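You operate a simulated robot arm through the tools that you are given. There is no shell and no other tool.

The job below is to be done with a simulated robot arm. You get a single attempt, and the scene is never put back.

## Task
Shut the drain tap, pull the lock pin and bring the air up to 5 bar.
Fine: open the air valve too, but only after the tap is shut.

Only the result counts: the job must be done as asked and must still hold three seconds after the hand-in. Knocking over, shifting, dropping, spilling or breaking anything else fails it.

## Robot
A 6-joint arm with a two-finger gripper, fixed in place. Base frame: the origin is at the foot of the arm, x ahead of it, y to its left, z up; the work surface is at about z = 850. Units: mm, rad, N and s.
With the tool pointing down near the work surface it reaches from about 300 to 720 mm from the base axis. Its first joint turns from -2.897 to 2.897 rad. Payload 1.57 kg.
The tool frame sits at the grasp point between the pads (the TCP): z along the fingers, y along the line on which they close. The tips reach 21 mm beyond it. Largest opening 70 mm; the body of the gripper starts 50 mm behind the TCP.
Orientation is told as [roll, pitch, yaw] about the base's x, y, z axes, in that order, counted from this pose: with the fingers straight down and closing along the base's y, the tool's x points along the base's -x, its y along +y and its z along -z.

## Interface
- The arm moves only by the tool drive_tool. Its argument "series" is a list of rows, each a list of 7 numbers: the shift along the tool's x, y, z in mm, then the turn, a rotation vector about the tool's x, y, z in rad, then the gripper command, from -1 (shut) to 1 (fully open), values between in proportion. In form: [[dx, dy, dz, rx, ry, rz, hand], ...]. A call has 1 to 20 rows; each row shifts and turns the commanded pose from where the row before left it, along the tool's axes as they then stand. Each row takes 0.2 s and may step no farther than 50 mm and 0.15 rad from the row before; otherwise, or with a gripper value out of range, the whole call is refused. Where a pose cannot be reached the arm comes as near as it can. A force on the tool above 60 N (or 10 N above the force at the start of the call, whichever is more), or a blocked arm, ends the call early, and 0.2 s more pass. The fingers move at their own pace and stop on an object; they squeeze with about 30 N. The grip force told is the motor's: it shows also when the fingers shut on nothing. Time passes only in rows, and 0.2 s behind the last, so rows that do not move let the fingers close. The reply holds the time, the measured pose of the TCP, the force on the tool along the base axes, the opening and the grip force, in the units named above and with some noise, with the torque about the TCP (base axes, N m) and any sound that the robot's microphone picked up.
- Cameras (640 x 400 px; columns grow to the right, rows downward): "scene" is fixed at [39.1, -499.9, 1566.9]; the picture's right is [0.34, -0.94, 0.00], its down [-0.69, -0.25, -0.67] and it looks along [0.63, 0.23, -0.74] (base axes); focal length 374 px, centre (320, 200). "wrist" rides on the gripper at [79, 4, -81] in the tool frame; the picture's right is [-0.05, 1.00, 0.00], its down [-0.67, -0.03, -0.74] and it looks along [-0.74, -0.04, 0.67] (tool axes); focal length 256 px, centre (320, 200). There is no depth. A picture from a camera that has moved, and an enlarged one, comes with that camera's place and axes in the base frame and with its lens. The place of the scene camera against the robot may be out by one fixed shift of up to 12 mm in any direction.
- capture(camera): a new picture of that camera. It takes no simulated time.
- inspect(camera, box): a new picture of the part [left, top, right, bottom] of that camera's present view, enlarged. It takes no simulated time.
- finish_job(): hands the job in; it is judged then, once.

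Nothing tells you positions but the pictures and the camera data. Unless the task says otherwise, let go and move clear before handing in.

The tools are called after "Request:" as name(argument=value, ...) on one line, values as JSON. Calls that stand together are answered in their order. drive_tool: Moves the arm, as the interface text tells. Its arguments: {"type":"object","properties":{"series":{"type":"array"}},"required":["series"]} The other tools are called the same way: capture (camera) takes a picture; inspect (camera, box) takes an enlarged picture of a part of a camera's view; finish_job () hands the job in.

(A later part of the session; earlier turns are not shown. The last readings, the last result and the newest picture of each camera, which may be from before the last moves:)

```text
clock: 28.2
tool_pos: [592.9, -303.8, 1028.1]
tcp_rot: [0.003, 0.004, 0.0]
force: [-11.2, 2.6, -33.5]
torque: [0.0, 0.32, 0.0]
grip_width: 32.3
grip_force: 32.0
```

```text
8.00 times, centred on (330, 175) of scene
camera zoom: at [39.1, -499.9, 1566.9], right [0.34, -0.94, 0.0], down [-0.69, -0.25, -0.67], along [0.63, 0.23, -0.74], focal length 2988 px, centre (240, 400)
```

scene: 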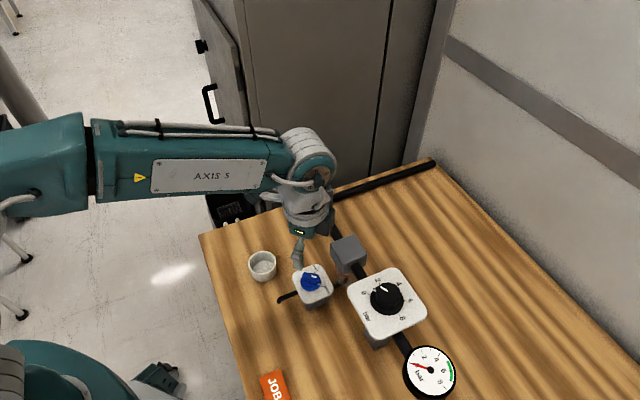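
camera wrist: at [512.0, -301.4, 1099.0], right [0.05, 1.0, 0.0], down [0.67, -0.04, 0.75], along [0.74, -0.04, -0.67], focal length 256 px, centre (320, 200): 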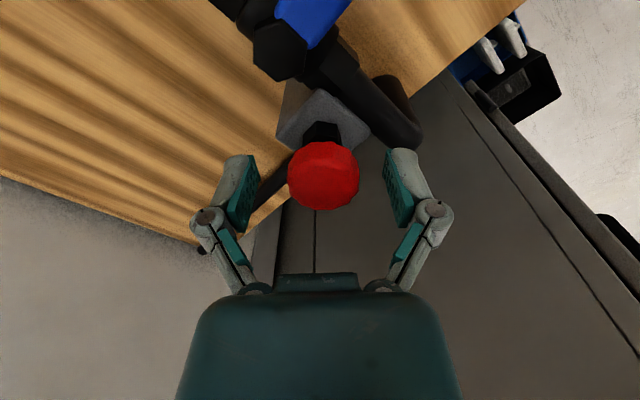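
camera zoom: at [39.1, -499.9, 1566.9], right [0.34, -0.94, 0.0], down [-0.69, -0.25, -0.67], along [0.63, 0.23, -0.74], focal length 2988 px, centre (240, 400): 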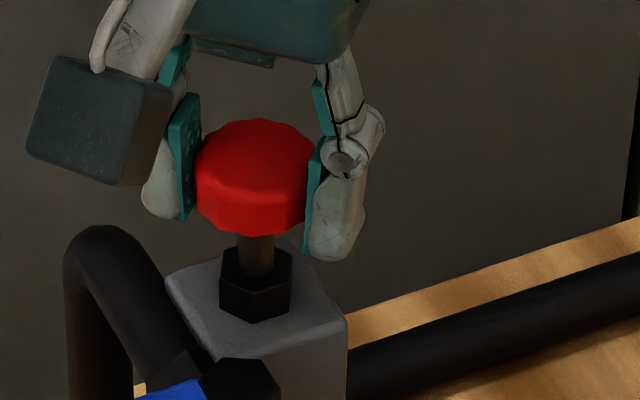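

The pin is at its end stop, about 12 mm up (33 N, no more movement). I'll ease off, let go and see whether it stays out.

Request:
drive_tool(series=[[0, 0, 3, 0, 0, 0, -1], [0, 0, 0, 0, 0, 0, -1], [0, 0, 0, 0, 0, 0, 0.7], [0, 0, 0, 0, 0, 0, 0.7], [0, 0, 0, 0, 0, 0, 0.7], [0, 0, 0, 0, 0, 0, 0.7]])

Request:
inspect(camera="scene", box=[290, 150, 370, 200])

```text
clock: 29.6
tool_pos: [593.2, -305.0, 1029.3]
tcp_rot: [0.0, -0.002, 0.001]
force: [0.2, -0.2, -1.0]
torque: [-0.03, -0.04, -0.02]
grip_width: 59.0
grip_force: 0.1
```

```text
8.00 times, centred on (330, 175) of scene
camera zoom: at [39.1, -499.9, 1566.9], right [0.34, -0.94, 0.0], down [-0.69, -0.25, -0.67], along [0.63, 0.23, -0.74], focal length 2988 px, centre (240, 400)
```

zoom: 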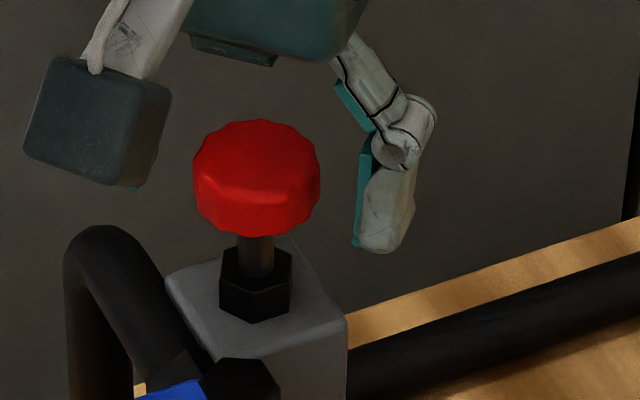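

The pin stays out on its own. I'll rise clear and go over the lever with yaw -40° so the fingers straddle it. The lever now points at about 140°, across the pipe, and the free way to open it is toward the downstream pipe.

Request:
drive_tool(series=[[0, 0, -25, 0, 0, 0, 0.7], [0, 0, -25, 0, 0, 0, 0.7], [33, 7, 0, 0, 0, 0, 0.2], [32, 7, 0, 0, 0, 0, 0.0], [0, 0, 0, 0, 0, 0.1396, 0.0], [0, 0, 0, 0, 0, 0.1396, 0.0], [0, 0, 0, 0, 0, 0.1396, 0.0], [0, 0, 0, 0, 0, 0.1396, 0.0], [0, 0, 0, 0, 0, 0.1396, 0.0], [0, 0, 15, 0, 0, 0, 0.0], [0, 0, 0, 0, 0, 0, 0.0]])

Request:
capture(camera="wrist")

Request:
inspect(camera="wrist", box=[240, 60, 400, 160])

Request:
inspect(camera="scene", box=[250, 120, 410, 220])

```text
clock: 32.0
tool_pos: [526.1, -291.0, 1062.8]
tcp_rot: [0.0, -0.001, -0.7]
force: [-0.4, -0.6, 0.8]
torque: [-0.01, 0.04, 0.03]
grip_width: 34.9
grip_force: 0.2
```

```text
taken
camera wrist: at [469.5, -236.4, 1144.2], right [0.68, 0.73, 0.0], down [0.49, -0.46, 0.75], along [0.54, -0.51, -0.67], focal length 256 px, centre (320, 200)
```

wrist: 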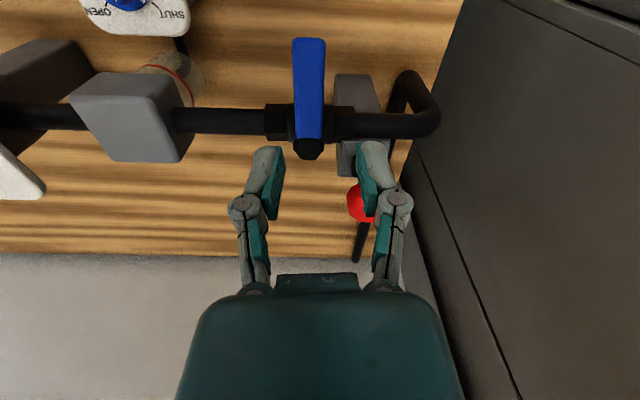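

```text
4.00 times, centred on (320, 110) of wrist
camera zoom: at [469.5, -236.4, 1144.2], right [0.68, 0.73, 0.0], down [0.49, -0.46, 0.75], along [0.54, -0.51, -0.67], focal length 1024 px, centre (320, 560)
```

zoom: 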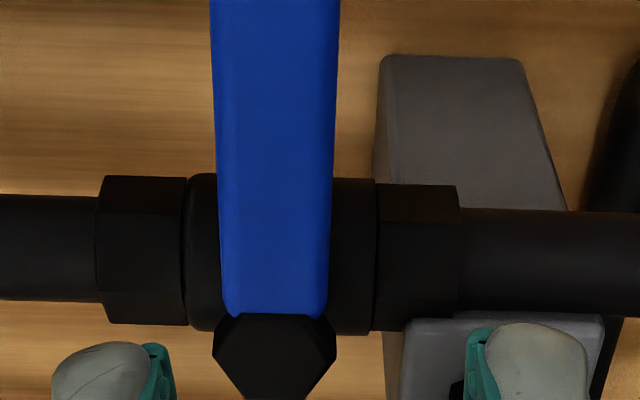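

```text
4.00 times, centred on (330, 170) of scene
camera zoom: at [39.1, -499.9, 1566.9], right [0.34, -0.94, 0.0], down [-0.69, -0.25, -0.67], along [0.63, 0.23, -0.74], focal length 1494 px, centre (280, 320)
```

zoom: 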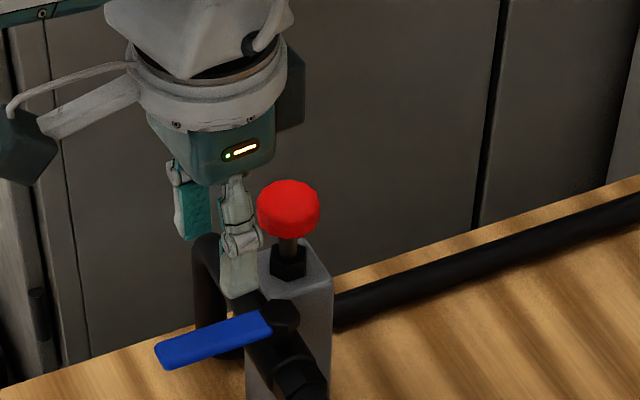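

The pivot is at about (544, -317), the lever tip at about (498, -270), and the lever top at z ≈ 990 and roughly 18 mm wide. I'll line up over the lever 50 mm from the pivot and come down to just above it.

Request:
drive_tool(series=[[19.4, -4.9, 0, 0, 0, 0.07, 0.1], [0, 0, 20, 0, 0, 0, 0.1], [0, 0, 22, 0, 0, 0, 0.1], [0, 0, 0, 0, 0, 0, 0.1]])

Request:
capture(camera="wrist")

Request:
inspect(camera="scene", box=[260, 150, 380, 225])

```text
clock: 33.0
tool_pos: [509.8, -283.2, 1019.9]
tcp_rot: [0.0, -0.001, -0.769]
force: [-0.2, 0.2, 0.0]
torque: [-0.01, 0.02, 0.01]
grip_width: 38.6
grip_force: 0.1
```

```text
taken
camera wrist: at [456.6, -224.4, 1102.1], right [0.73, 0.68, 0.0], down [0.45, -0.49, 0.75], along [0.51, -0.55, -0.67], focal length 256 px, centre (320, 200)
```

wrist: 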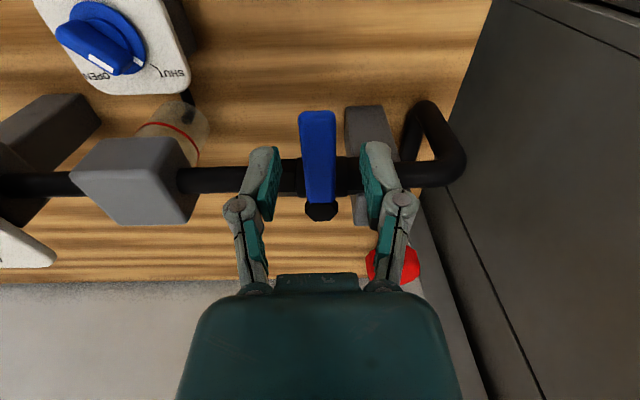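

```text
5.33 times, centred on (320, 188) of scene
camera zoom: at [39.1, -499.9, 1566.9], right [0.34, -0.94, 0.0], down [-0.69, -0.25, -0.67], along [0.63, 0.23, -0.74], focal length 1992 px, centre (320, 267)
```

zoom: 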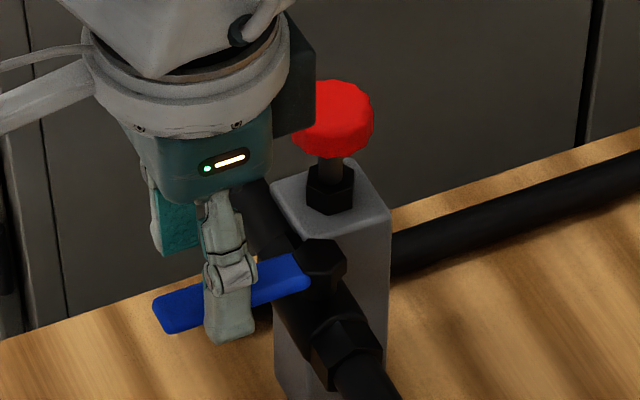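

The lever is centred between the fingers. The tap is in view too, so I'll check it once more from this angle before opening the valve.

Request:
inspect(camera="wrist", box=[30, 0, 206, 110])

```text
3.64 times, centred on (118, 55) of wrist
camera zoom: at [456.6, -224.4, 1102.1], right [0.73, 0.68, 0.0], down [0.45, -0.49, 0.75], along [0.51, -0.55, -0.67], focal length 931 px, centre (1054, 727)
```

zoom: 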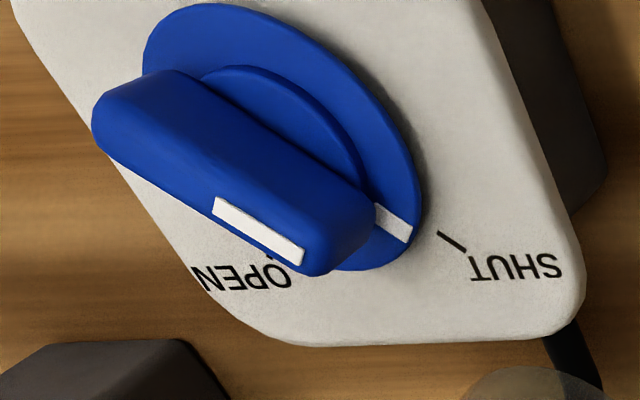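

The tap mark reads about 3–5° short of the SHUT tick. Before opening any air I'll go back and nudge it the last few degrees so it's fully shut.

Request:
drive_tool(series=[[0, 0, -25, 0, 0, 0, 0.1], [0, 0, -25, 0, 0, 0, -0.1], [0, 0, 0, 0, 0, -0.1282, -0.1], [0, 0, 0, 0, 0, -0.1282, -0.1], [0, 0, 0, 0, 0, -0.1282, -0.1], [0, 0, 0, 0, 0, -0.1282, -0.1], [0, 0, 0, 0, 0, -0.1282, -0.1], [0, 0, 0, 0, 0, -0.1282, -0.1], [39, -23.5, 0, 0, 0, 0, -0.1], [39, -23.5, 0, 0, 0, 0, -0.1], [39, -23.5, 0, 0, 0, 0, -0.1], [0, 0, 30, 0, 0, 0, -0.1], [0, 0, 35, 0, 0, 0, -0.1], [0, 0, 35, 0, 0, 0, -0.1], [0, 0, 0, 0, 0, 0, -0.1]])

Request:
capture(camera="wrist")

Request:
inspect(camera="scene", box=[250, 220, 378, 300])

```text
clock: 36.2
tool_pos: [392.6, -354.6, 968.8]
tcp_rot: [0.001, -0.001, 0.002]
force: [0.3, 0.0, 0.5]
torque: [-0.04, 0.0, 0.04]
grip_width: 31.5
grip_force: 0.1
```

```text
taken
camera wrist: at [314.9, -350.1, 1050.9], right [0.05, 1.0, 0.0], down [0.67, -0.03, 0.75], along [0.74, -0.04, -0.67], focal length 256 px, centre (320, 200)
```

wrist: 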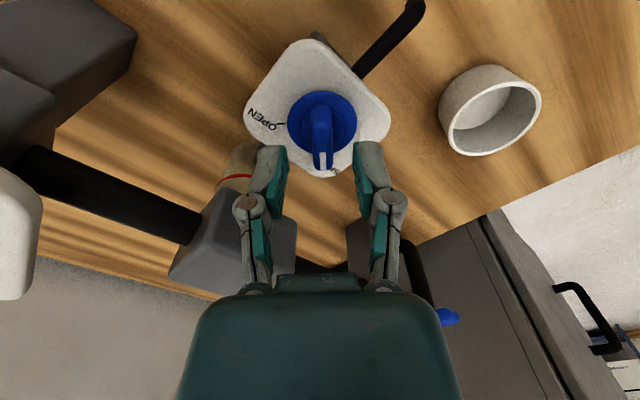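

```text
5.00 times, centred on (314, 260) of scene
camera zoom: at [39.1, -499.9, 1566.9], right [0.34, -0.94, 0.0], down [-0.69, -0.25, -0.67], along [0.63, 0.23, -0.74], focal length 1868 px, centre (350, -100)
```

zoom: 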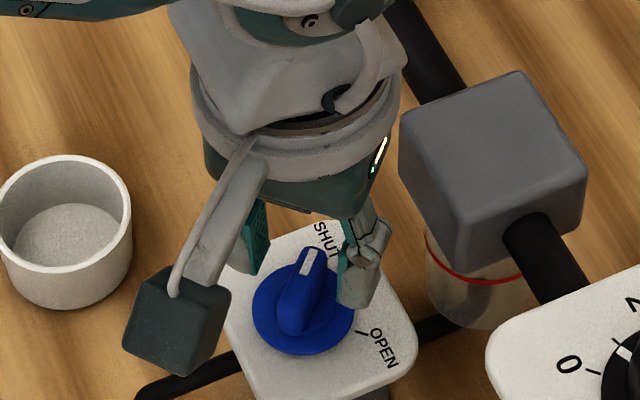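

Request:
drive_tool(series=[[-2, 1, 11, 0, 0, 0, -0.1], [0, 0, 10, 0, 0, 0, -0.1], [0, 0, 0, 0, 0, 0, -0.1], [0, 0, 0, 0, 0, 0, -1], [0, 0, 0, 0, 0, 0, -1], [0, 0, 0, 0, 0, 0, -1]])

```text
clock: 37.6
tool_pos: [395.8, -353.2, 950.0]
tcp_rot: [0.0, -0.003, 0.002]
force: [1.0, -5.5, 5.8]
torque: [-0.17, -0.27, -0.01]
grip_width: 11.2
grip_force: 32.0
```

Request:
drive_tool(series=[[0, 0, 0, 0, 0, -0.03, -1], [0, 0, 0, 0, 0, -0.03, -1], [0, 0, 0, 0, 0, -0.03, -1], [0, 0, 0, 0, 0, 0, -1]])

```text
clock: 38.6
tool_pos: [394.5, -353.9, 949.4]
tcp_rot: [0.0, -0.002, 0.091]
force: [3.3, -14.8, 2.6]
torque: [-0.31, -0.93, -0.53]
grip_width: 12.1
grip_force: 32.0
```

The torque jumped to 0.53 N m and the pads began to spread, so the tap is hard against its SHUT stop. I'll let go, rise and check it.

Request:
drive_tool(series=[[0, 0, 0, 0, 0, 0, -0.1], [0, 0, 0, 0, 0, 0, -0.1], [0, 0, -30, 0, 0, 0, -0.1], [0, 0, -40, 0, 0, 0, -0.1], [0, 0, -45, 0, 0, 0, -0.1], [0, 0, 0, 0, 0, 0.09, -0.1]])

Request:
inspect(camera="scene", box=[280, 255, 344, 295])

```text
clock: 40.0
tool_pos: [394.2, -350.4, 1064.6]
tcp_rot: [0.0, -0.001, 0.001]
force: [0.5, -0.3, -1.1]
torque: [0.02, -0.01, 0.0]
grip_width: 31.4
grip_force: 0.0
```

```text
10.00 times, centred on (312, 275) of scene
camera zoom: at [39.1, -499.9, 1566.9], right [0.34, -0.94, 0.0], down [-0.69, -0.25, -0.67], along [0.63, 0.23, -0.74], focal length 3735 px, centre (400, -550)
```

zoom: 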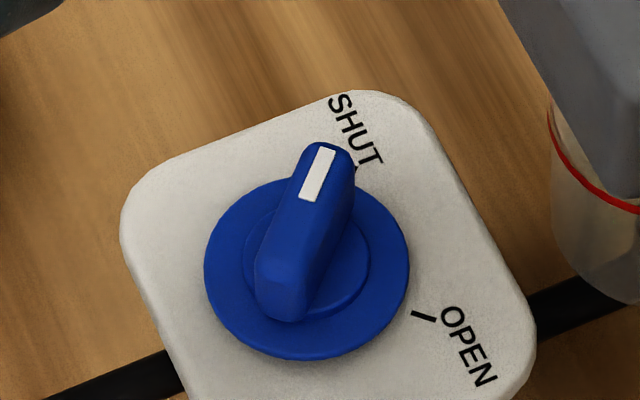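

The picture hasn't changed, so the tap was already at its stop. I'll go back over the lever and straddle it.

Request:
drive_tool(series=[[-38.5, 22.4, 0, 0, 0, 0, 0.1], [-38.5, 22.4, 0, 0, 0, 0, 0.1], [-38.5, 22.4, 0, 0, 0, 0, 0.1], [0, 0, 0, 0, 0, 0.1282, 0.1], [0, 0, 0, 0, 0, 0.1282, 0.1], [0, 0, 0, 0, 0, 0.1282, 0.1], [0, 0, 0, 0, 0, 0.1282, 0.1], [0, 0, 0, 0, 0, 0.1282, 0.1], [0, 0, 0, 0, 0, 0.1282, 0.1], [0, 0, 25, 0, 0, 0, 0.1], [0, 0, 20, 0, 0, 0, 0.1], [0, 0, 0, 0, 0, 0, 0.1], [0, 0, 10, 0, 0, 0, 0.1], [0, 0, 9, 0, 0, 0, 0.1], [0, 0, 0, 0, 0, 0, 0.1]])

Request:
capture(camera="wrist")

Request:
inspect(camera="scene", box=[260, 150, 380, 225])

```text
clock: 43.2
tool_pos: [511.0, -284.3, 1001.4]
tcp_rot: [0.0, -0.004, -0.767]
force: [-0.1, 0.9, 0.4]
torque: [-0.02, -0.02, 0.01]
grip_width: 38.6
grip_force: 0.0
```

```text
taken
camera wrist: at [456.9, -225.9, 1082.8], right [0.73, 0.68, 0.0], down [0.45, -0.49, 0.75], along [0.51, -0.55, -0.67], focal length 256 px, centre (320, 200)
```

wrist: 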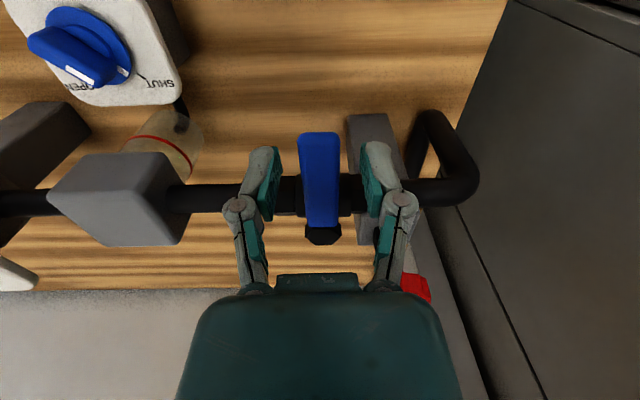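

```text
5.33 times, centred on (320, 188) of scene
camera zoom: at [39.1, -499.9, 1566.9], right [0.34, -0.94, 0.0], down [-0.69, -0.25, -0.67], along [0.63, 0.23, -0.74], focal length 1992 px, centre (320, 267)
```

zoom: 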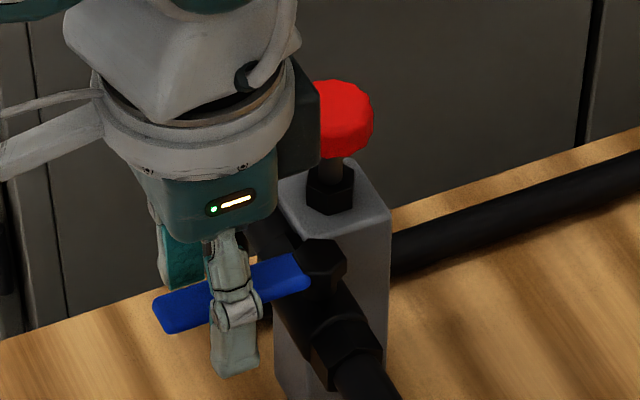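

The fingers straddle the lever. I'll swing it counter-clockwise toward the downstream pipe along the arc, starting with a short step.

Request:
drive_tool(series=[[-0.33, -5.57, 0, 0, 0, -0.12, 0.1], [-0.33, -5.57, 0, 0, 0, -0.12, 0.1], [-0.33, -5.57, 0, 0, 0, -0.12, 0.1], [-0.33, -5.57, 0, 0, 0, -0.12, 0.1], [0, 0, 0, 0, 0, 0, 0.1]])

Request:
inspect(camera="scene", box=[260, 150, 380, 225])

Request:
capture(camera="wrist")

```text
clock: 44.4
tool_pos: [500.1, -304.6, 1001.8]
tcp_rot: [0.002, 0.0, -0.288]
force: [0.5, 1.0, -0.4]
torque: [-0.02, -0.01, -0.03]
grip_width: 39.6
grip_force: 0.0
```

```text
5.33 times, centred on (320, 188) of scene
camera zoom: at [39.1, -499.9, 1566.9], right [0.34, -0.94, 0.0], down [-0.69, -0.25, -0.67], along [0.63, 0.23, -0.74], focal length 1992 px, centre (320, 267)
```

zoom: 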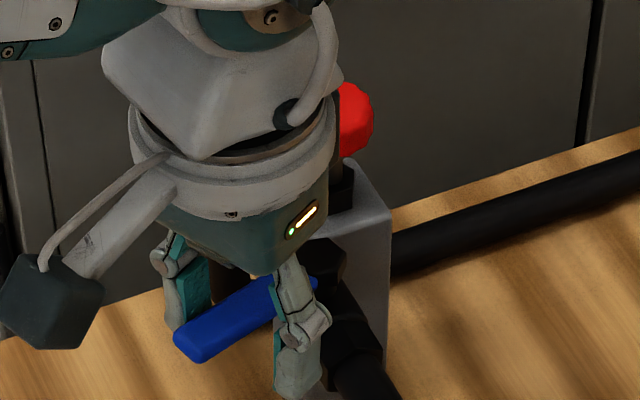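

```text
taken
camera wrist: at [425.0, -276.5, 1082.6], right [0.33, 0.94, 0.0], down [0.63, -0.22, 0.75], along [0.7, -0.25, -0.67], focal length 256 px, centre (320, 200)
```

wrist: 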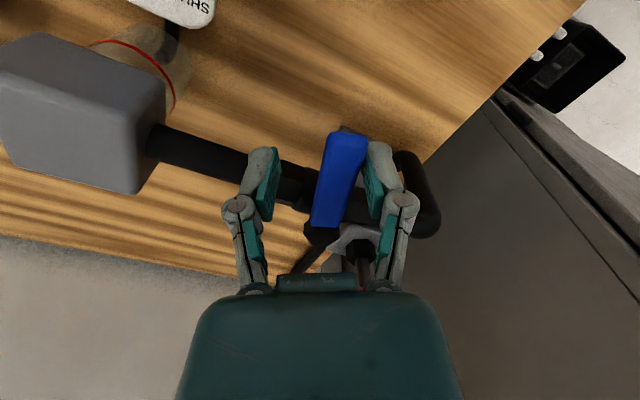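

The lever moves freely. I'll narrow the fingers to cut the slack and carry on along the arc.

Request:
drive_tool(series=[[-0.33, -5.57, 0, 0, 0, -0.12, -0.2], [-0.33, -5.57, 0, 0, 0, -0.12, -0.35], [-0.33, -5.57, 0, 0, 0, -0.12, -0.35], [-0.33, -5.57, 0, 0, 0, -0.12, -0.35], [-0.33, -5.57, 0, 0, 0, -0.12, -0.35], [-0.33, -5.57, 0, 0, 0, -0.12, -0.35], [0, 0, 0, 0, 0, 0, -0.35]])

Request:
inspect(camera="scene", box=[260, 150, 380, 225])

Request:
capture(camera="wrist")

```text
clock: 46.0
tool_pos: [501.4, -337.6, 1000.4]
tcp_rot: [-0.001, -0.001, 0.436]
force: [-1.1, 1.7, -0.1]
torque: [-0.02, 0.01, -0.01]
grip_width: 23.5
grip_force: 1.6
```

```text
5.33 times, centred on (320, 188) of scene
camera zoom: at [39.1, -499.9, 1566.9], right [0.34, -0.94, 0.0], down [-0.69, -0.25, -0.67], along [0.63, 0.23, -0.74], focal length 1992 px, centre (320, 267)
```

zoom: 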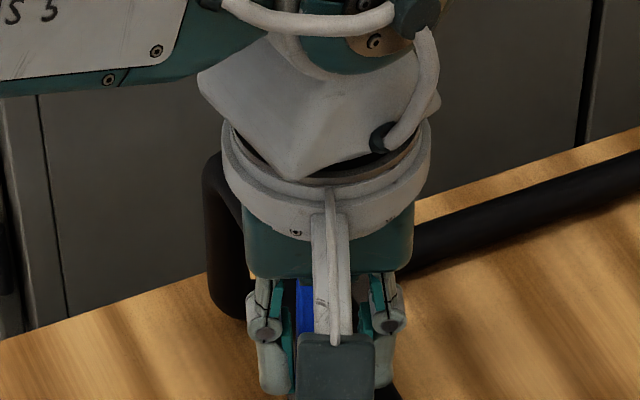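

```text
taken
camera wrist: at [428.1, -365.6, 1082.3], right [-0.37, 0.93, 0.0], down [0.62, 0.25, 0.75], along [0.69, 0.28, -0.67], focal length 256 px, centre (320, 200)
```

wrist: 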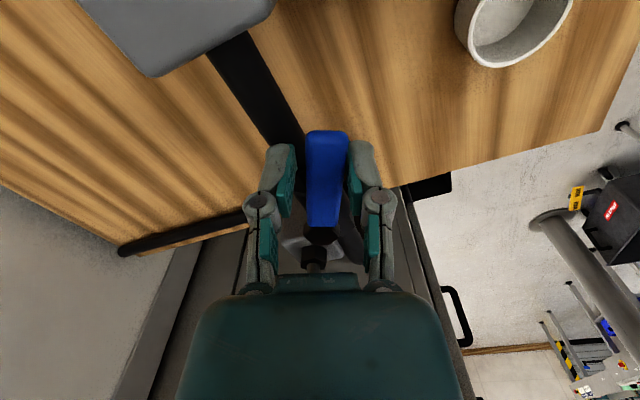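

Request:
drive_tool(series=[[-0.33, -5.57, 0, 0, 0, -0.12, -0.35], [-0.33, -5.57, 0, 0, 0, -0.12, -0.35], [-0.33, -5.57, 0, 0, 0, -0.12, -0.35], [0, 0, 0, 0, 0, 0, -0.35]])

Request:
capture(camera="wrist")

Request:
inspect(camera="scene", box=[360, 320, 488, 400])

```text
clock: 47.0
tool_pos: [509.8, -348.5, 1000.4]
tcp_rot: [-0.001, 0.001, 0.794]
force: [-0.5, 1.5, 0.2]
torque: [0.03, 0.01, -0.02]
grip_width: 23.9
grip_force: 1.2
```

```text
taken
camera wrist: at [451.9, -402.5, 1082.3], right [-0.67, 0.74, 0.0], down [0.49, 0.45, 0.75], along [0.55, 0.5, -0.67], focal length 256 px, centre (320, 200)
```

wrist: 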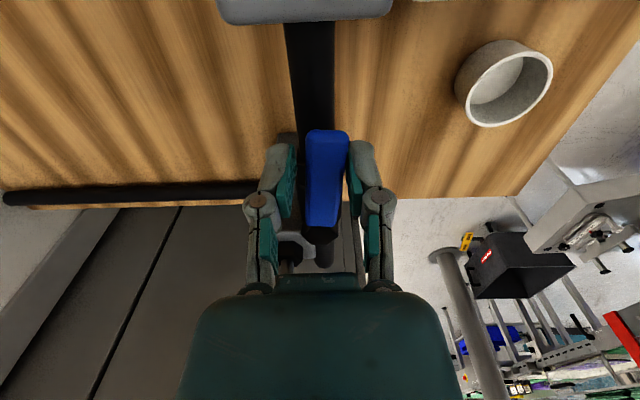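

```text
5.00 times, centred on (424, 360) of scene
camera zoom: at [39.1, -499.9, 1566.9], right [0.34, -0.94, 0.0], down [-0.69, -0.25, -0.67], along [0.63, 0.23, -0.74], focal length 1868 px, centre (-200, -600)
```

zoom: 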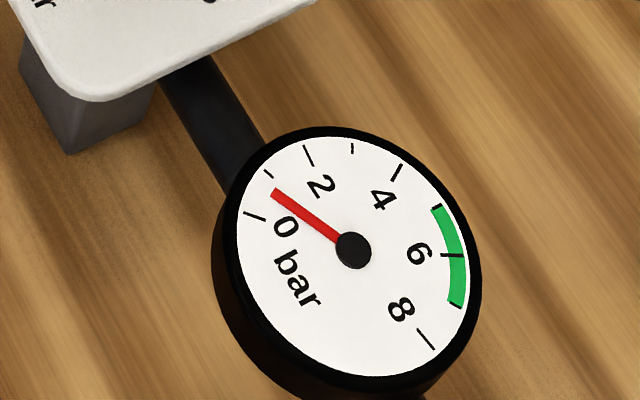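

The gauge has started to rise, so the valve is opening. I'll push a little more to reach its stop.

Request:
drive_tool(series=[[-0.1, -3.2, 0, 0, 0, -0.06, -0.35], [-0.1, -3.2, 0, 0, 0, -0.06, -0.35], [0, -1.5, 0, 0, 0, 0, -0.35], [0, -1.5, 0, 0, 0, 0, -0.35], [0, 0, 0, 0, 0, 0, -0.35]])

Request:
capture(camera="wrist")

Request:
inspect(camera="scene", box=[360, 320, 488, 400])

```text
clock: 48.2
tool_pos: [518.2, -355.5, 1000.0]
tcp_rot: [0.001, 0.0, 0.913]
force: [-15.4, 7.6, -5.1]
torque: [0.05, 0.09, -0.03]
grip_width: 33.1
grip_force: 7.9
```

```text
taken
camera wrist: at [465.9, -414.6, 1081.8], right [-0.76, 0.65, 0.0], down [0.44, 0.51, 0.74], along [0.49, 0.56, -0.67], focal length 256 px, centre (320, 200)
```

wrist: 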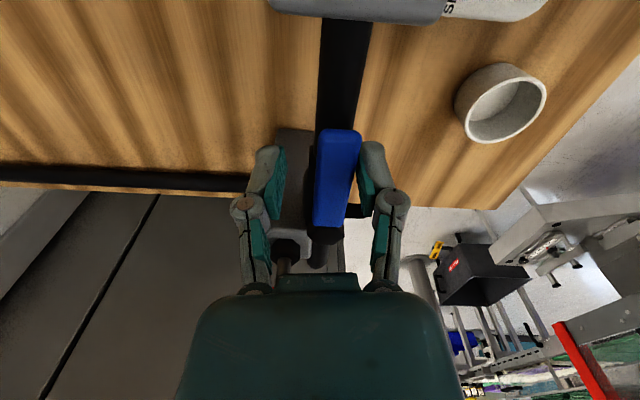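

```text
5.00 times, centred on (424, 360) of scene
camera zoom: at [39.1, -499.9, 1566.9], right [0.34, -0.94, 0.0], down [-0.69, -0.25, -0.67], along [0.63, 0.23, -0.74], focal length 1868 px, centre (-200, -600)
```

zoom: 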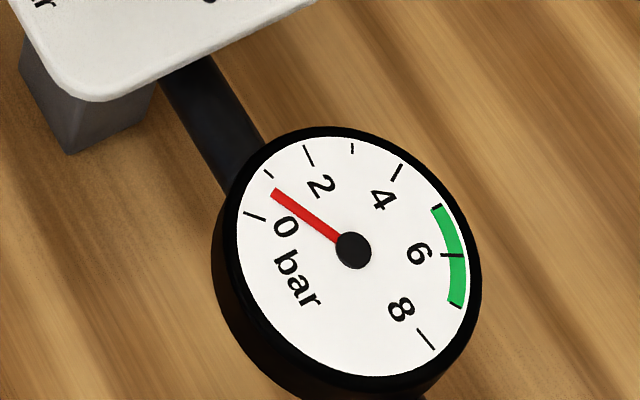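

The lever is at its stop and in line with the pipe. The gauge reads about 0.8 bar. I'll let go, rise and look at the lever and the regulator.

Request:
drive_tool(series=[[0, 5, 0, 0, 0, 0, 0.1], [0, 0, 0, 0, 0, 0, 0.1], [0, 0, -25, 0, 0, 0, 0.1], [0, 0, -35, 0, 0, 0, 0.1], [0, 0, -35, 0, 0, 0, 0.1], [0, 0, 0, 0, 0, 0, 0.1]])

Request:
capture(camera="wrist")

Request:
capture(camera="scene")

Request:
inspect(camera="scene", box=[340, 255, 436, 315])

```text
clock: 49.6
tool_pos: [513.9, -351.5, 1095.8]
tcp_rot: [0.002, -0.001, 0.912]
force: [0.2, -0.1, 0.2]
torque: [0.0, 0.02, -0.02]
grip_width: 38.7
grip_force: 0.0
```

```text
taken
camera wrist: at [461.9, -411.5, 1177.0], right [-0.76, 0.65, 0.0], down [0.44, 0.51, 0.75], along [0.49, 0.56, -0.67], focal length 256 px, centre (320, 200)
```

wrist: 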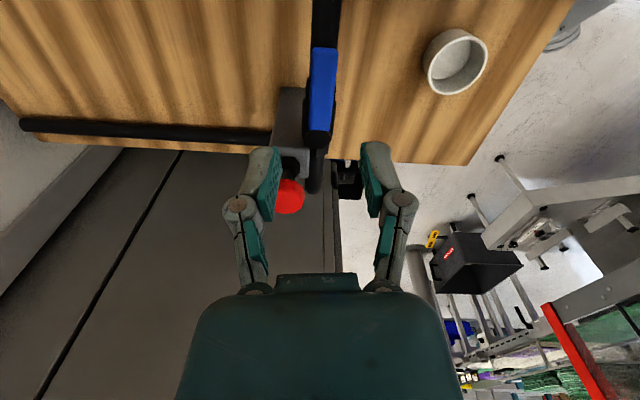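

```text
taken
```

scene: 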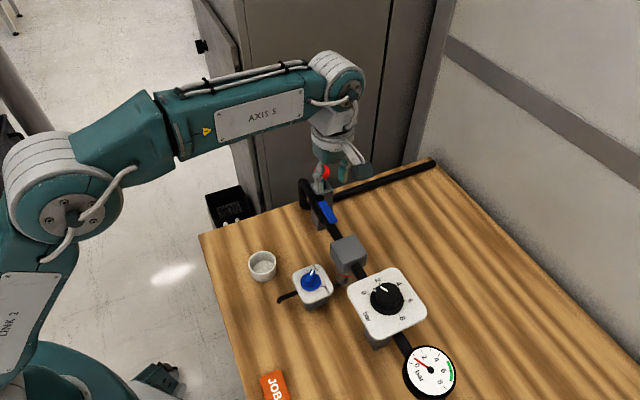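

```text
6.67 times, centred on (388, 285) of scene
camera zoom: at [39.1, -499.9, 1566.9], right [0.34, -0.94, 0.0], down [-0.69, -0.25, -0.67], along [0.63, 0.23, -0.74], focal length 2490 px, centre (-133, -367)
```

zoom: 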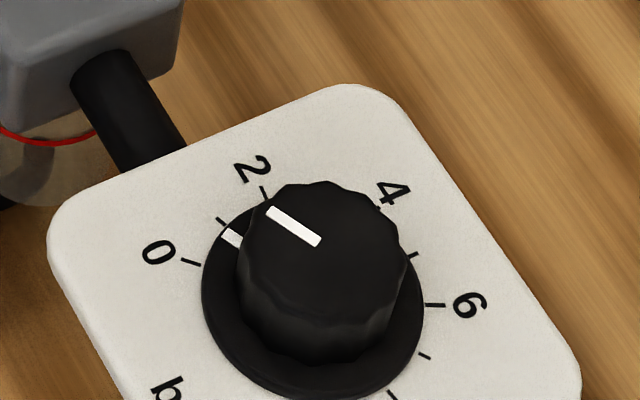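

The lever is in line with the pipe, the pin is up, and the gauge agrees with the knob at about 0.8 bar. The regulator scale runs about 26° per bar clockwise, so 5 bar needs about 110° more clockwise. I'll move to view the regulator knob.

Request:
drive_tool(series=[[0, 0, -10, 0, 0, 0.1303, 0.5], [0, 0, -10, 0, 0, 0.1303, 0.8], [0, 0, 0, 0, 0, 0.1303, 0.8], [0, 0, 0, 0, 0, 0.1303, 0.8], [0, 0, 0, 0, 0, 0.1303, 0.8], [0, 0, 0, 0, 0, 0.1303, 0.8], [0, 0, 0, 0, 0, 0.1303, 0.8], [36.8, -28.7, 0, 0, 0, 0, 0.8], [36.8, -28.7, 0, 0, 0, 0, 0.8], [36.8, -28.7, 0, 0, 0, 0, 0.8], [36.8, -28.7, 0, 0, 0, 0, 0.8], [36.8, -28.7, 0, 0, 0, 0, 0.8], [0, 0, 0, 0, 0, 0, 0.8]])

Request:
capture(camera="wrist")

Request:
inspect(camera="wrist", box=[240, 100, 400, 200])

Request:
inspect(camera="scene", box=[270, 150, 390, 225])

```text
clock: 52.4
tool_pos: [329.5, -495.1, 1115.2]
tcp_rot: [0.002, -0.002, 0.0]
force: [0.4, 0.1, 0.3]
torque: [-0.01, -0.03, -0.01]
grip_width: 63.5
grip_force: 0.1
```

```text
taken
camera wrist: at [249.5, -489.9, 1196.1], right [0.05, 1.0, 0.0], down [0.67, -0.04, 0.75], along [0.74, -0.04, -0.67], focal length 256 px, centre (320, 200)
```

wrist: 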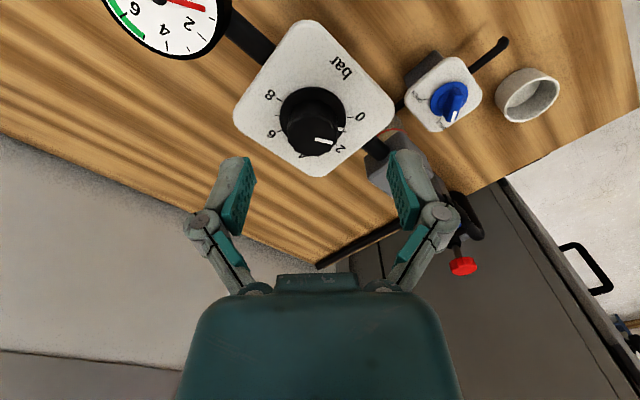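

```text
4.00 times, centred on (320, 150) of wrist
camera zoom: at [249.5, -489.9, 1196.1], right [0.05, 1.0, 0.0], down [0.67, -0.04, 0.75], along [0.74, -0.04, -0.67], focal length 1024 px, centre (320, 400)
```

zoom: 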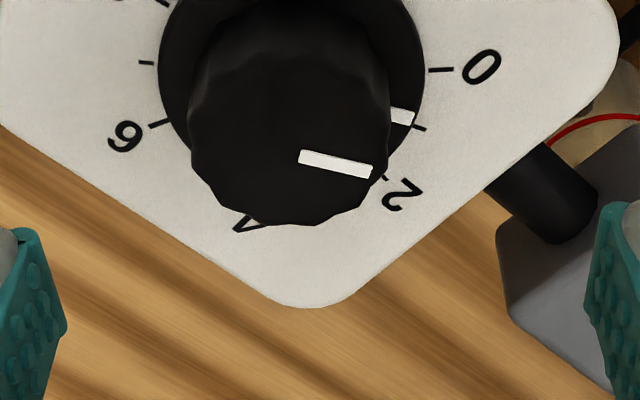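

```text
5.33 times, centred on (330, 188) of scene
camera zoom: at [39.1, -499.9, 1566.9], right [0.34, -0.94, 0.0], down [-0.69, -0.25, -0.67], along [0.63, 0.23, -0.74], focal length 1992 px, centre (267, 267)
```

zoom: 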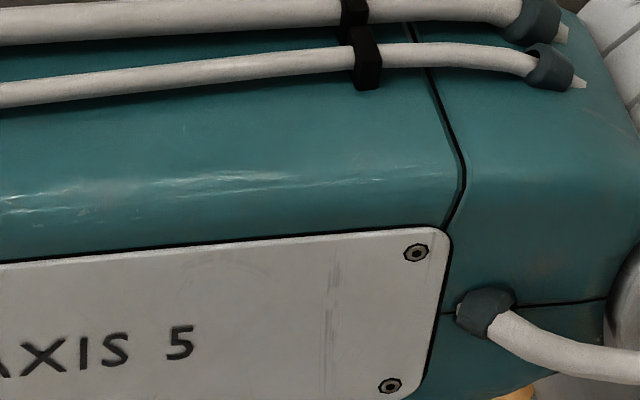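

Triangulating puts the regulator axis at about (357, -500), the knob top at z ≈ 1038 and the skirt at z ≈ 1010. I'll move above it and check.

Request:
drive_tool(series=[[-14, -2.5, 15, 0, 0, 0, 0.8], [-13.5, -2.5, 15, 0, 0, 0, 0.8], [0, 0, 0, 0, 0, 0, 0.8]])

Request:
capture(camera="wrist")

Request:
inspect(camera="wrist", box=[240, 60, 400, 160])

Request:
inspect(camera="scene", box=[310, 220, 470, 320])

```text
clock: 53.2
tool_pos: [356.9, -501.1, 1084.9]
tcp_rot: [0.001, -0.002, 0.0]
force: [0.2, -0.5, 0.0]
torque: [0.0, -0.04, -0.02]
grip_width: 62.9
grip_force: 0.1
```

```text
taken
camera wrist: at [277.7, -496.3, 1166.0], right [0.05, 1.0, 0.0], down [0.67, -0.04, 0.75], along [0.74, -0.04, -0.67], focal length 256 px, centre (320, 200)
```

wrist: 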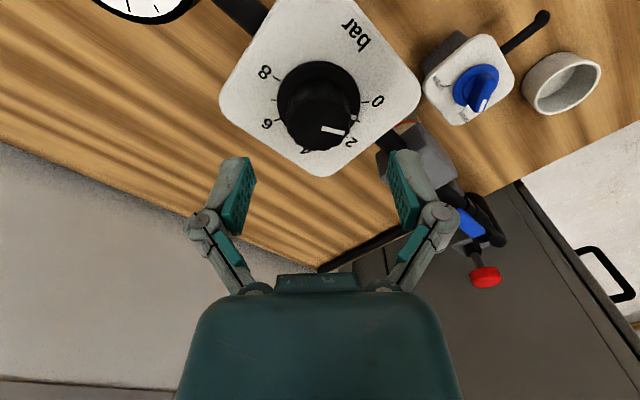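

```text
4.00 times, centred on (320, 110) of wrist
camera zoom: at [277.7, -496.3, 1166.0], right [0.05, 1.0, 0.0], down [0.67, -0.04, 0.75], along [0.74, -0.04, -0.67], focal length 1024 px, centre (320, 560)
```

zoom: 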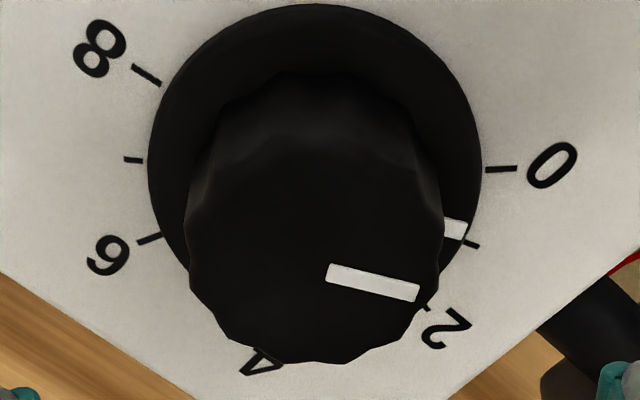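

```text
4.00 times, centred on (390, 270) of scene
camera zoom: at [39.1, -499.9, 1566.9], right [0.34, -0.94, 0.0], down [-0.69, -0.25, -0.67], along [0.63, 0.23, -0.74], focal length 1494 px, centre (40, -80)
```

zoom: 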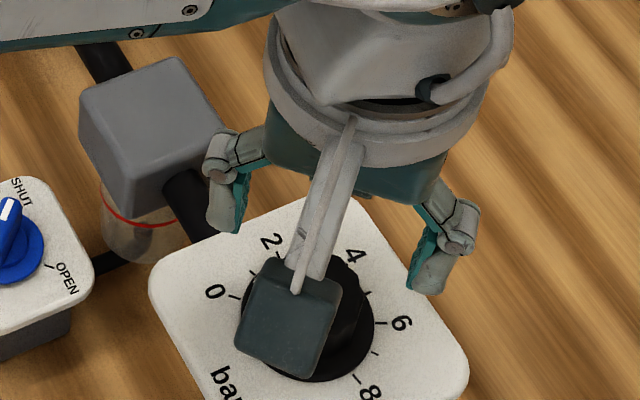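

The knob is centred under the gripper. I'll lower around it and grip.

Request:
drive_tool(series=[[0, 0, 16, 0, 0, 0, 0.8], [0, 0, 16, 0, 0, 0, 0.8], [0, 0, 14, 0, 0, 0, 0.8], [0, 0, 0, 0, 0, 0, 0.8], [0, 0, 0, 0, 0, 0, -1], [0, 0, 0, 0, 0, 0, -1], [0, 0, 0, 0, 0, 0, -1]])

Request:
capture(camera="wrist")

Request:
inspect(camera="scene", box=[340, 250, 500, 400])

```text
clock: 54.8
tool_pos: [356.7, -502.3, 1041.1]
tcp_rot: [-0.001, -0.003, -0.001]
force: [2.9, -1.3, 15.6]
torque: [0.12, 0.36, -0.02]
grip_width: 37.9
grip_force: 32.1
```

```text
taken
camera wrist: at [277.4, -497.1, 1122.4], right [0.05, 1.0, 0.0], down [0.66, -0.03, 0.75], along [0.75, -0.04, -0.66], focal length 256 px, centre (320, 200)
```

wrist: 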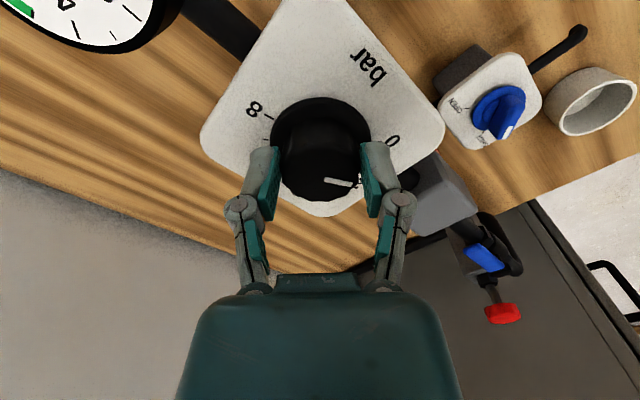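

```text
2.67 times, centred on (420, 325) of scene
camera zoom: at [39.1, -499.9, 1566.9], right [0.34, -0.94, 0.0], down [-0.69, -0.25, -0.67], along [0.63, 0.23, -0.74], focal length 996 px, centre (53, -133)
```

zoom: 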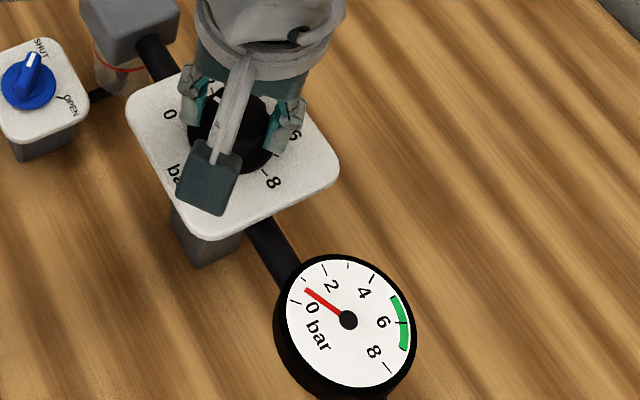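

It's gripped at 38 mm, but the tips are resting lightly on the skirt. I'll raise 4 mm, turn about 0.5 rad clockwise and read the gauge.

Request:
drive_tool(series=[[0, 0, -4, 0, 0, 0, -1], [0, 0, 0, 0, 0, 0.1, -1], [0, 0, 0, 0, 0, 0.1, -1], [0, 0, 0, 0, 0, 0.1, -1], [0, 0, 0, 0, 0, 0.1, -1], [0, 0, 0, 0, 0, 0.1, -1], [0, 0, 0, 0, 0, 0, -1]])

Request:
inspect(camera="scene", box=[360, 320, 488, 400])

Request:
inspect(camera="wrist", box=[240, 80, 400, 200])

```text
clock: 56.4
tool_pos: [357.8, -500.8, 1043.4]
tcp_rot: [0.004, 0.003, -0.502]
force: [-0.1, 19.1, -33.1]
torque: [0.31, 0.26, 0.03]
grip_width: 37.6
grip_force: 31.8
```

```text
5.00 times, centred on (424, 360) of scene
camera zoom: at [39.1, -499.9, 1566.9], right [0.34, -0.94, 0.0], down [-0.69, -0.25, -0.67], along [0.63, 0.23, -0.74], focal length 1868 px, centre (-200, -600)
```

zoom: 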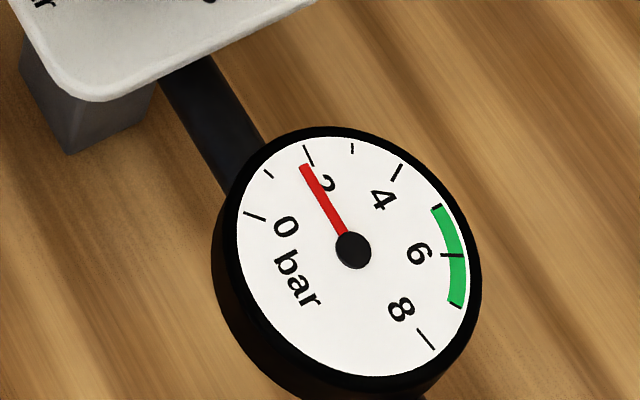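

```text
3.33 times, centred on (320, 140) of wrist
camera zoom: at [290.2, -458.5, 1123.3], right [0.53, 0.85, 0.0], down [0.57, -0.35, 0.74], along [0.63, -0.39, -0.67], focal length 853 px, centre (320, 400)
```

zoom: 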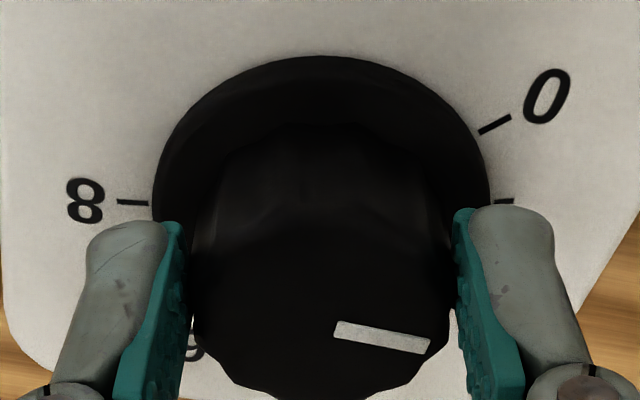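

The gauge reads about 1.8 bar, which matches the scale. I'll ease the upward load by lowering 2 mm and keep turning.

Request:
drive_tool(series=[[0, 0, 2, 0, 0, 0, -1], [0, 0, 0, 0, 0, 0.1, -1], [0, 0, 0, 0, 0, 0.1, -1], [0, 0, 0, 0, 0, 0.1, -1], [0, 0, 0, 0, 0, 0.1, -1], [0, 0, 0, 0, 0, 0.1, -1], [0, 0, 0, 0, 0, 0.1, -1], [0, 0, 0, 0, 0, 0.1, -1], [0, 0, 0, 0, 0, 0.1, -1], [0, 0, 0, 0, 0, 0.1, -1], [0, 0, 0, 0, 0, 0, -1], [0, 0, 0, 0, 0, 0, -1]])

Request:
inspect(camera="scene", box=[360, 320, 488, 400])

```text
clock: 59.0
tool_pos: [360.2, -499.2, 1042.6]
tcp_rot: [0.005, 0.0, -1.399]
force: [26.7, 26.6, -24.0]
torque: [0.37, -0.18, 0.07]
grip_width: 37.4
grip_force: 32.8
```

```text
5.00 times, centred on (424, 360) of scene
camera zoom: at [39.1, -499.9, 1566.9], right [0.34, -0.94, 0.0], down [-0.69, -0.25, -0.67], along [0.63, 0.23, -0.74], focal length 1868 px, centre (-200, -600)
```

zoom: 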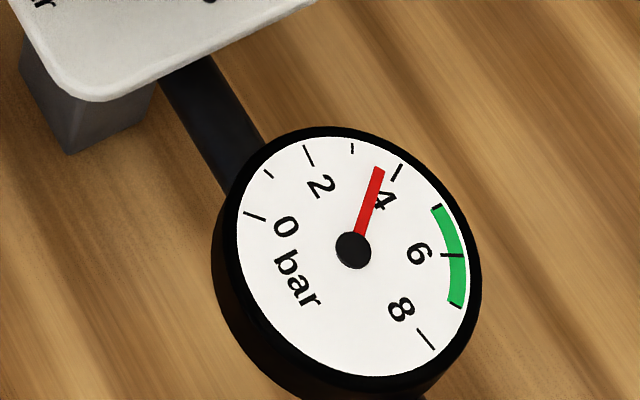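

The gauge is at about 3.6 bar. I'll ease the side load and add 0.5 rad more.

Request:
drive_tool(series=[[2, 2.8, 1, 0, 0, 0, -1], [0, 0, 0, 0, 0, 0.1, -1], [0, 0, 0, 0, 0, 0.1, -1], [0, 0, 0, 0, 0, 0.1, -1], [0, 0, 0, 0, 0, 0.1, -1], [0, 0, 0, 0, 0, 0.1, -1], [0, 0, 0, 0, 0, 0, -1], [0, 0, 0, 0, 0, 0, -1], [0, 0, 0, 0, 0, 0, -1]])

Request:
inspect(camera="scene", box=[390, 340, 470, 390])

Request:
capture(camera="scene")

```text
clock: 61.0
tool_pos: [360.1, -499.2, 1042.8]
tcp_rot: [0.005, 0.0, -1.899]
force: [40.2, -0.5, 6.3]
torque: [-0.76, -0.43, 0.08]
grip_width: 37.9
grip_force: 31.5
```

```text
8.00 times, centred on (430, 365) of scene
camera zoom: at [39.1, -499.9, 1566.9], right [0.34, -0.94, 0.0], down [-0.69, -0.25, -0.67], along [0.63, 0.23, -0.74], focal length 2988 px, centre (-560, -1120)
```

zoom: 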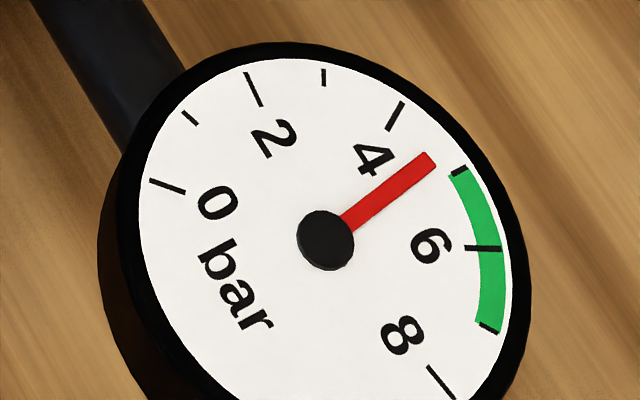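

```text
taken
```

scene: 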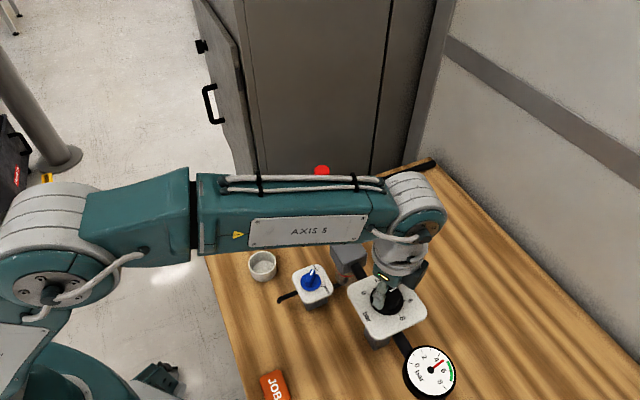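

The gauge is at about 4.67 bar. I'll relieve the side load and turn a small amount more.

Request:
drive_tool(series=[[0.9, 2.7, 0, 0, 0, 0, -1], [0, 0, 0, 0, 0, 0.06, -1], [0, 0, 0, 0, 0, 0.05, -1], [0, 0, 0, 0, 0, 0, -1], [0, 0, 0, 0, 0, 0, -1], [0, 0, 0, 0, 0, 0, -1], [0, 0, 0, 0, 0, 0, -1]])

Request:
inspect(camera="scene", box=[390, 340, 470, 390])

```text
clock: 62.6
tool_pos: [362.3, -498.5, 1043.6]
tcp_rot: [0.001, -0.001, -2.011]
force: [14.2, -2.4, 21.8]
torque: [0.12, -0.36, 0.03]
grip_width: 37.9
grip_force: 31.8
```

```text
8.00 times, centred on (430, 365) of scene
camera zoom: at [39.1, -499.9, 1566.9], right [0.34, -0.94, 0.0], down [-0.69, -0.25, -0.67], along [0.63, 0.23, -0.74], focal length 2988 px, centre (-560, -1120)
```

zoom: 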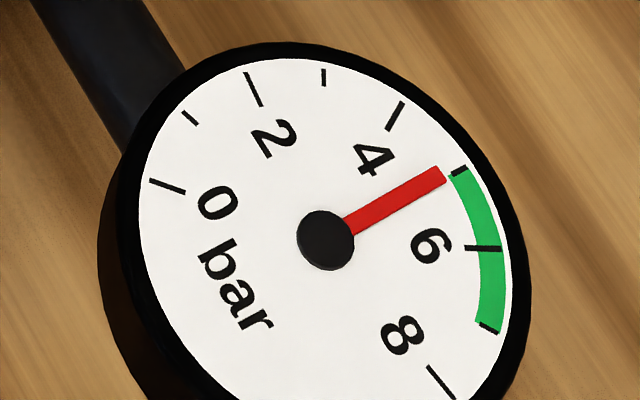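

It's at about 4.95 bar. I'll zoom in tighter to judge it.

Request:
inspect(camera="scene", box=[422, 352, 462, 377])

```text
16.00 times, centred on (442, 364) of scene
camera zoom: at [39.1, -499.9, 1566.9], right [0.34, -0.94, 0.0], down [-0.69, -0.25, -0.67], along [0.63, 0.23, -0.74], focal length 5976 px, centre (-1632, -2432)
```

zoom: 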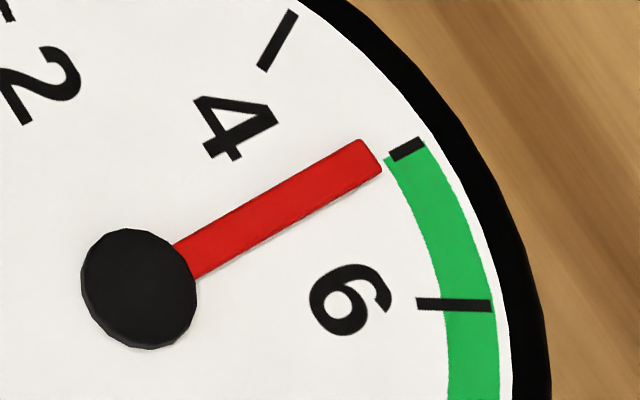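

It's at about 4.95 bar. I'll add one tiny nudge while easing the load, then read it again.

Request:
drive_tool(series=[[0.3, 1, -1.5, 0, 0, 0.02, -1], [0, 0, 0, 0, 0, 0, -1], [0, 0, 0, 0, 0, 0, -1], [0, 0, 0, 0, 0, 0, -1]])

Request:
inspect(camera="scene", box=[422, 352, 462, 377])

```text
clock: 63.6
tool_pos: [362.8, -500.2, 1042.7]
tcp_rot: [-0.001, 0.0, -2.033]
force: [1.1, 2.7, 11.3]
torque: [-0.57, 0.46, -0.02]
grip_width: 37.8
grip_force: 32.2
```

```text
16.00 times, centred on (442, 364) of scene
camera zoom: at [39.1, -499.9, 1566.9], right [0.34, -0.94, 0.0], down [-0.69, -0.25, -0.67], along [0.63, 0.23, -0.74], focal length 5976 px, centre (-1632, -2432)
```

zoom: 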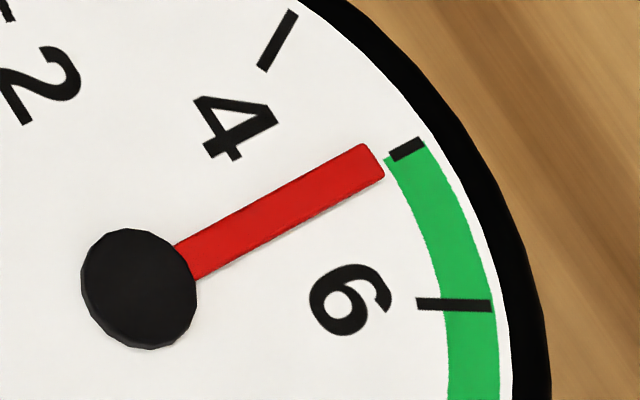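

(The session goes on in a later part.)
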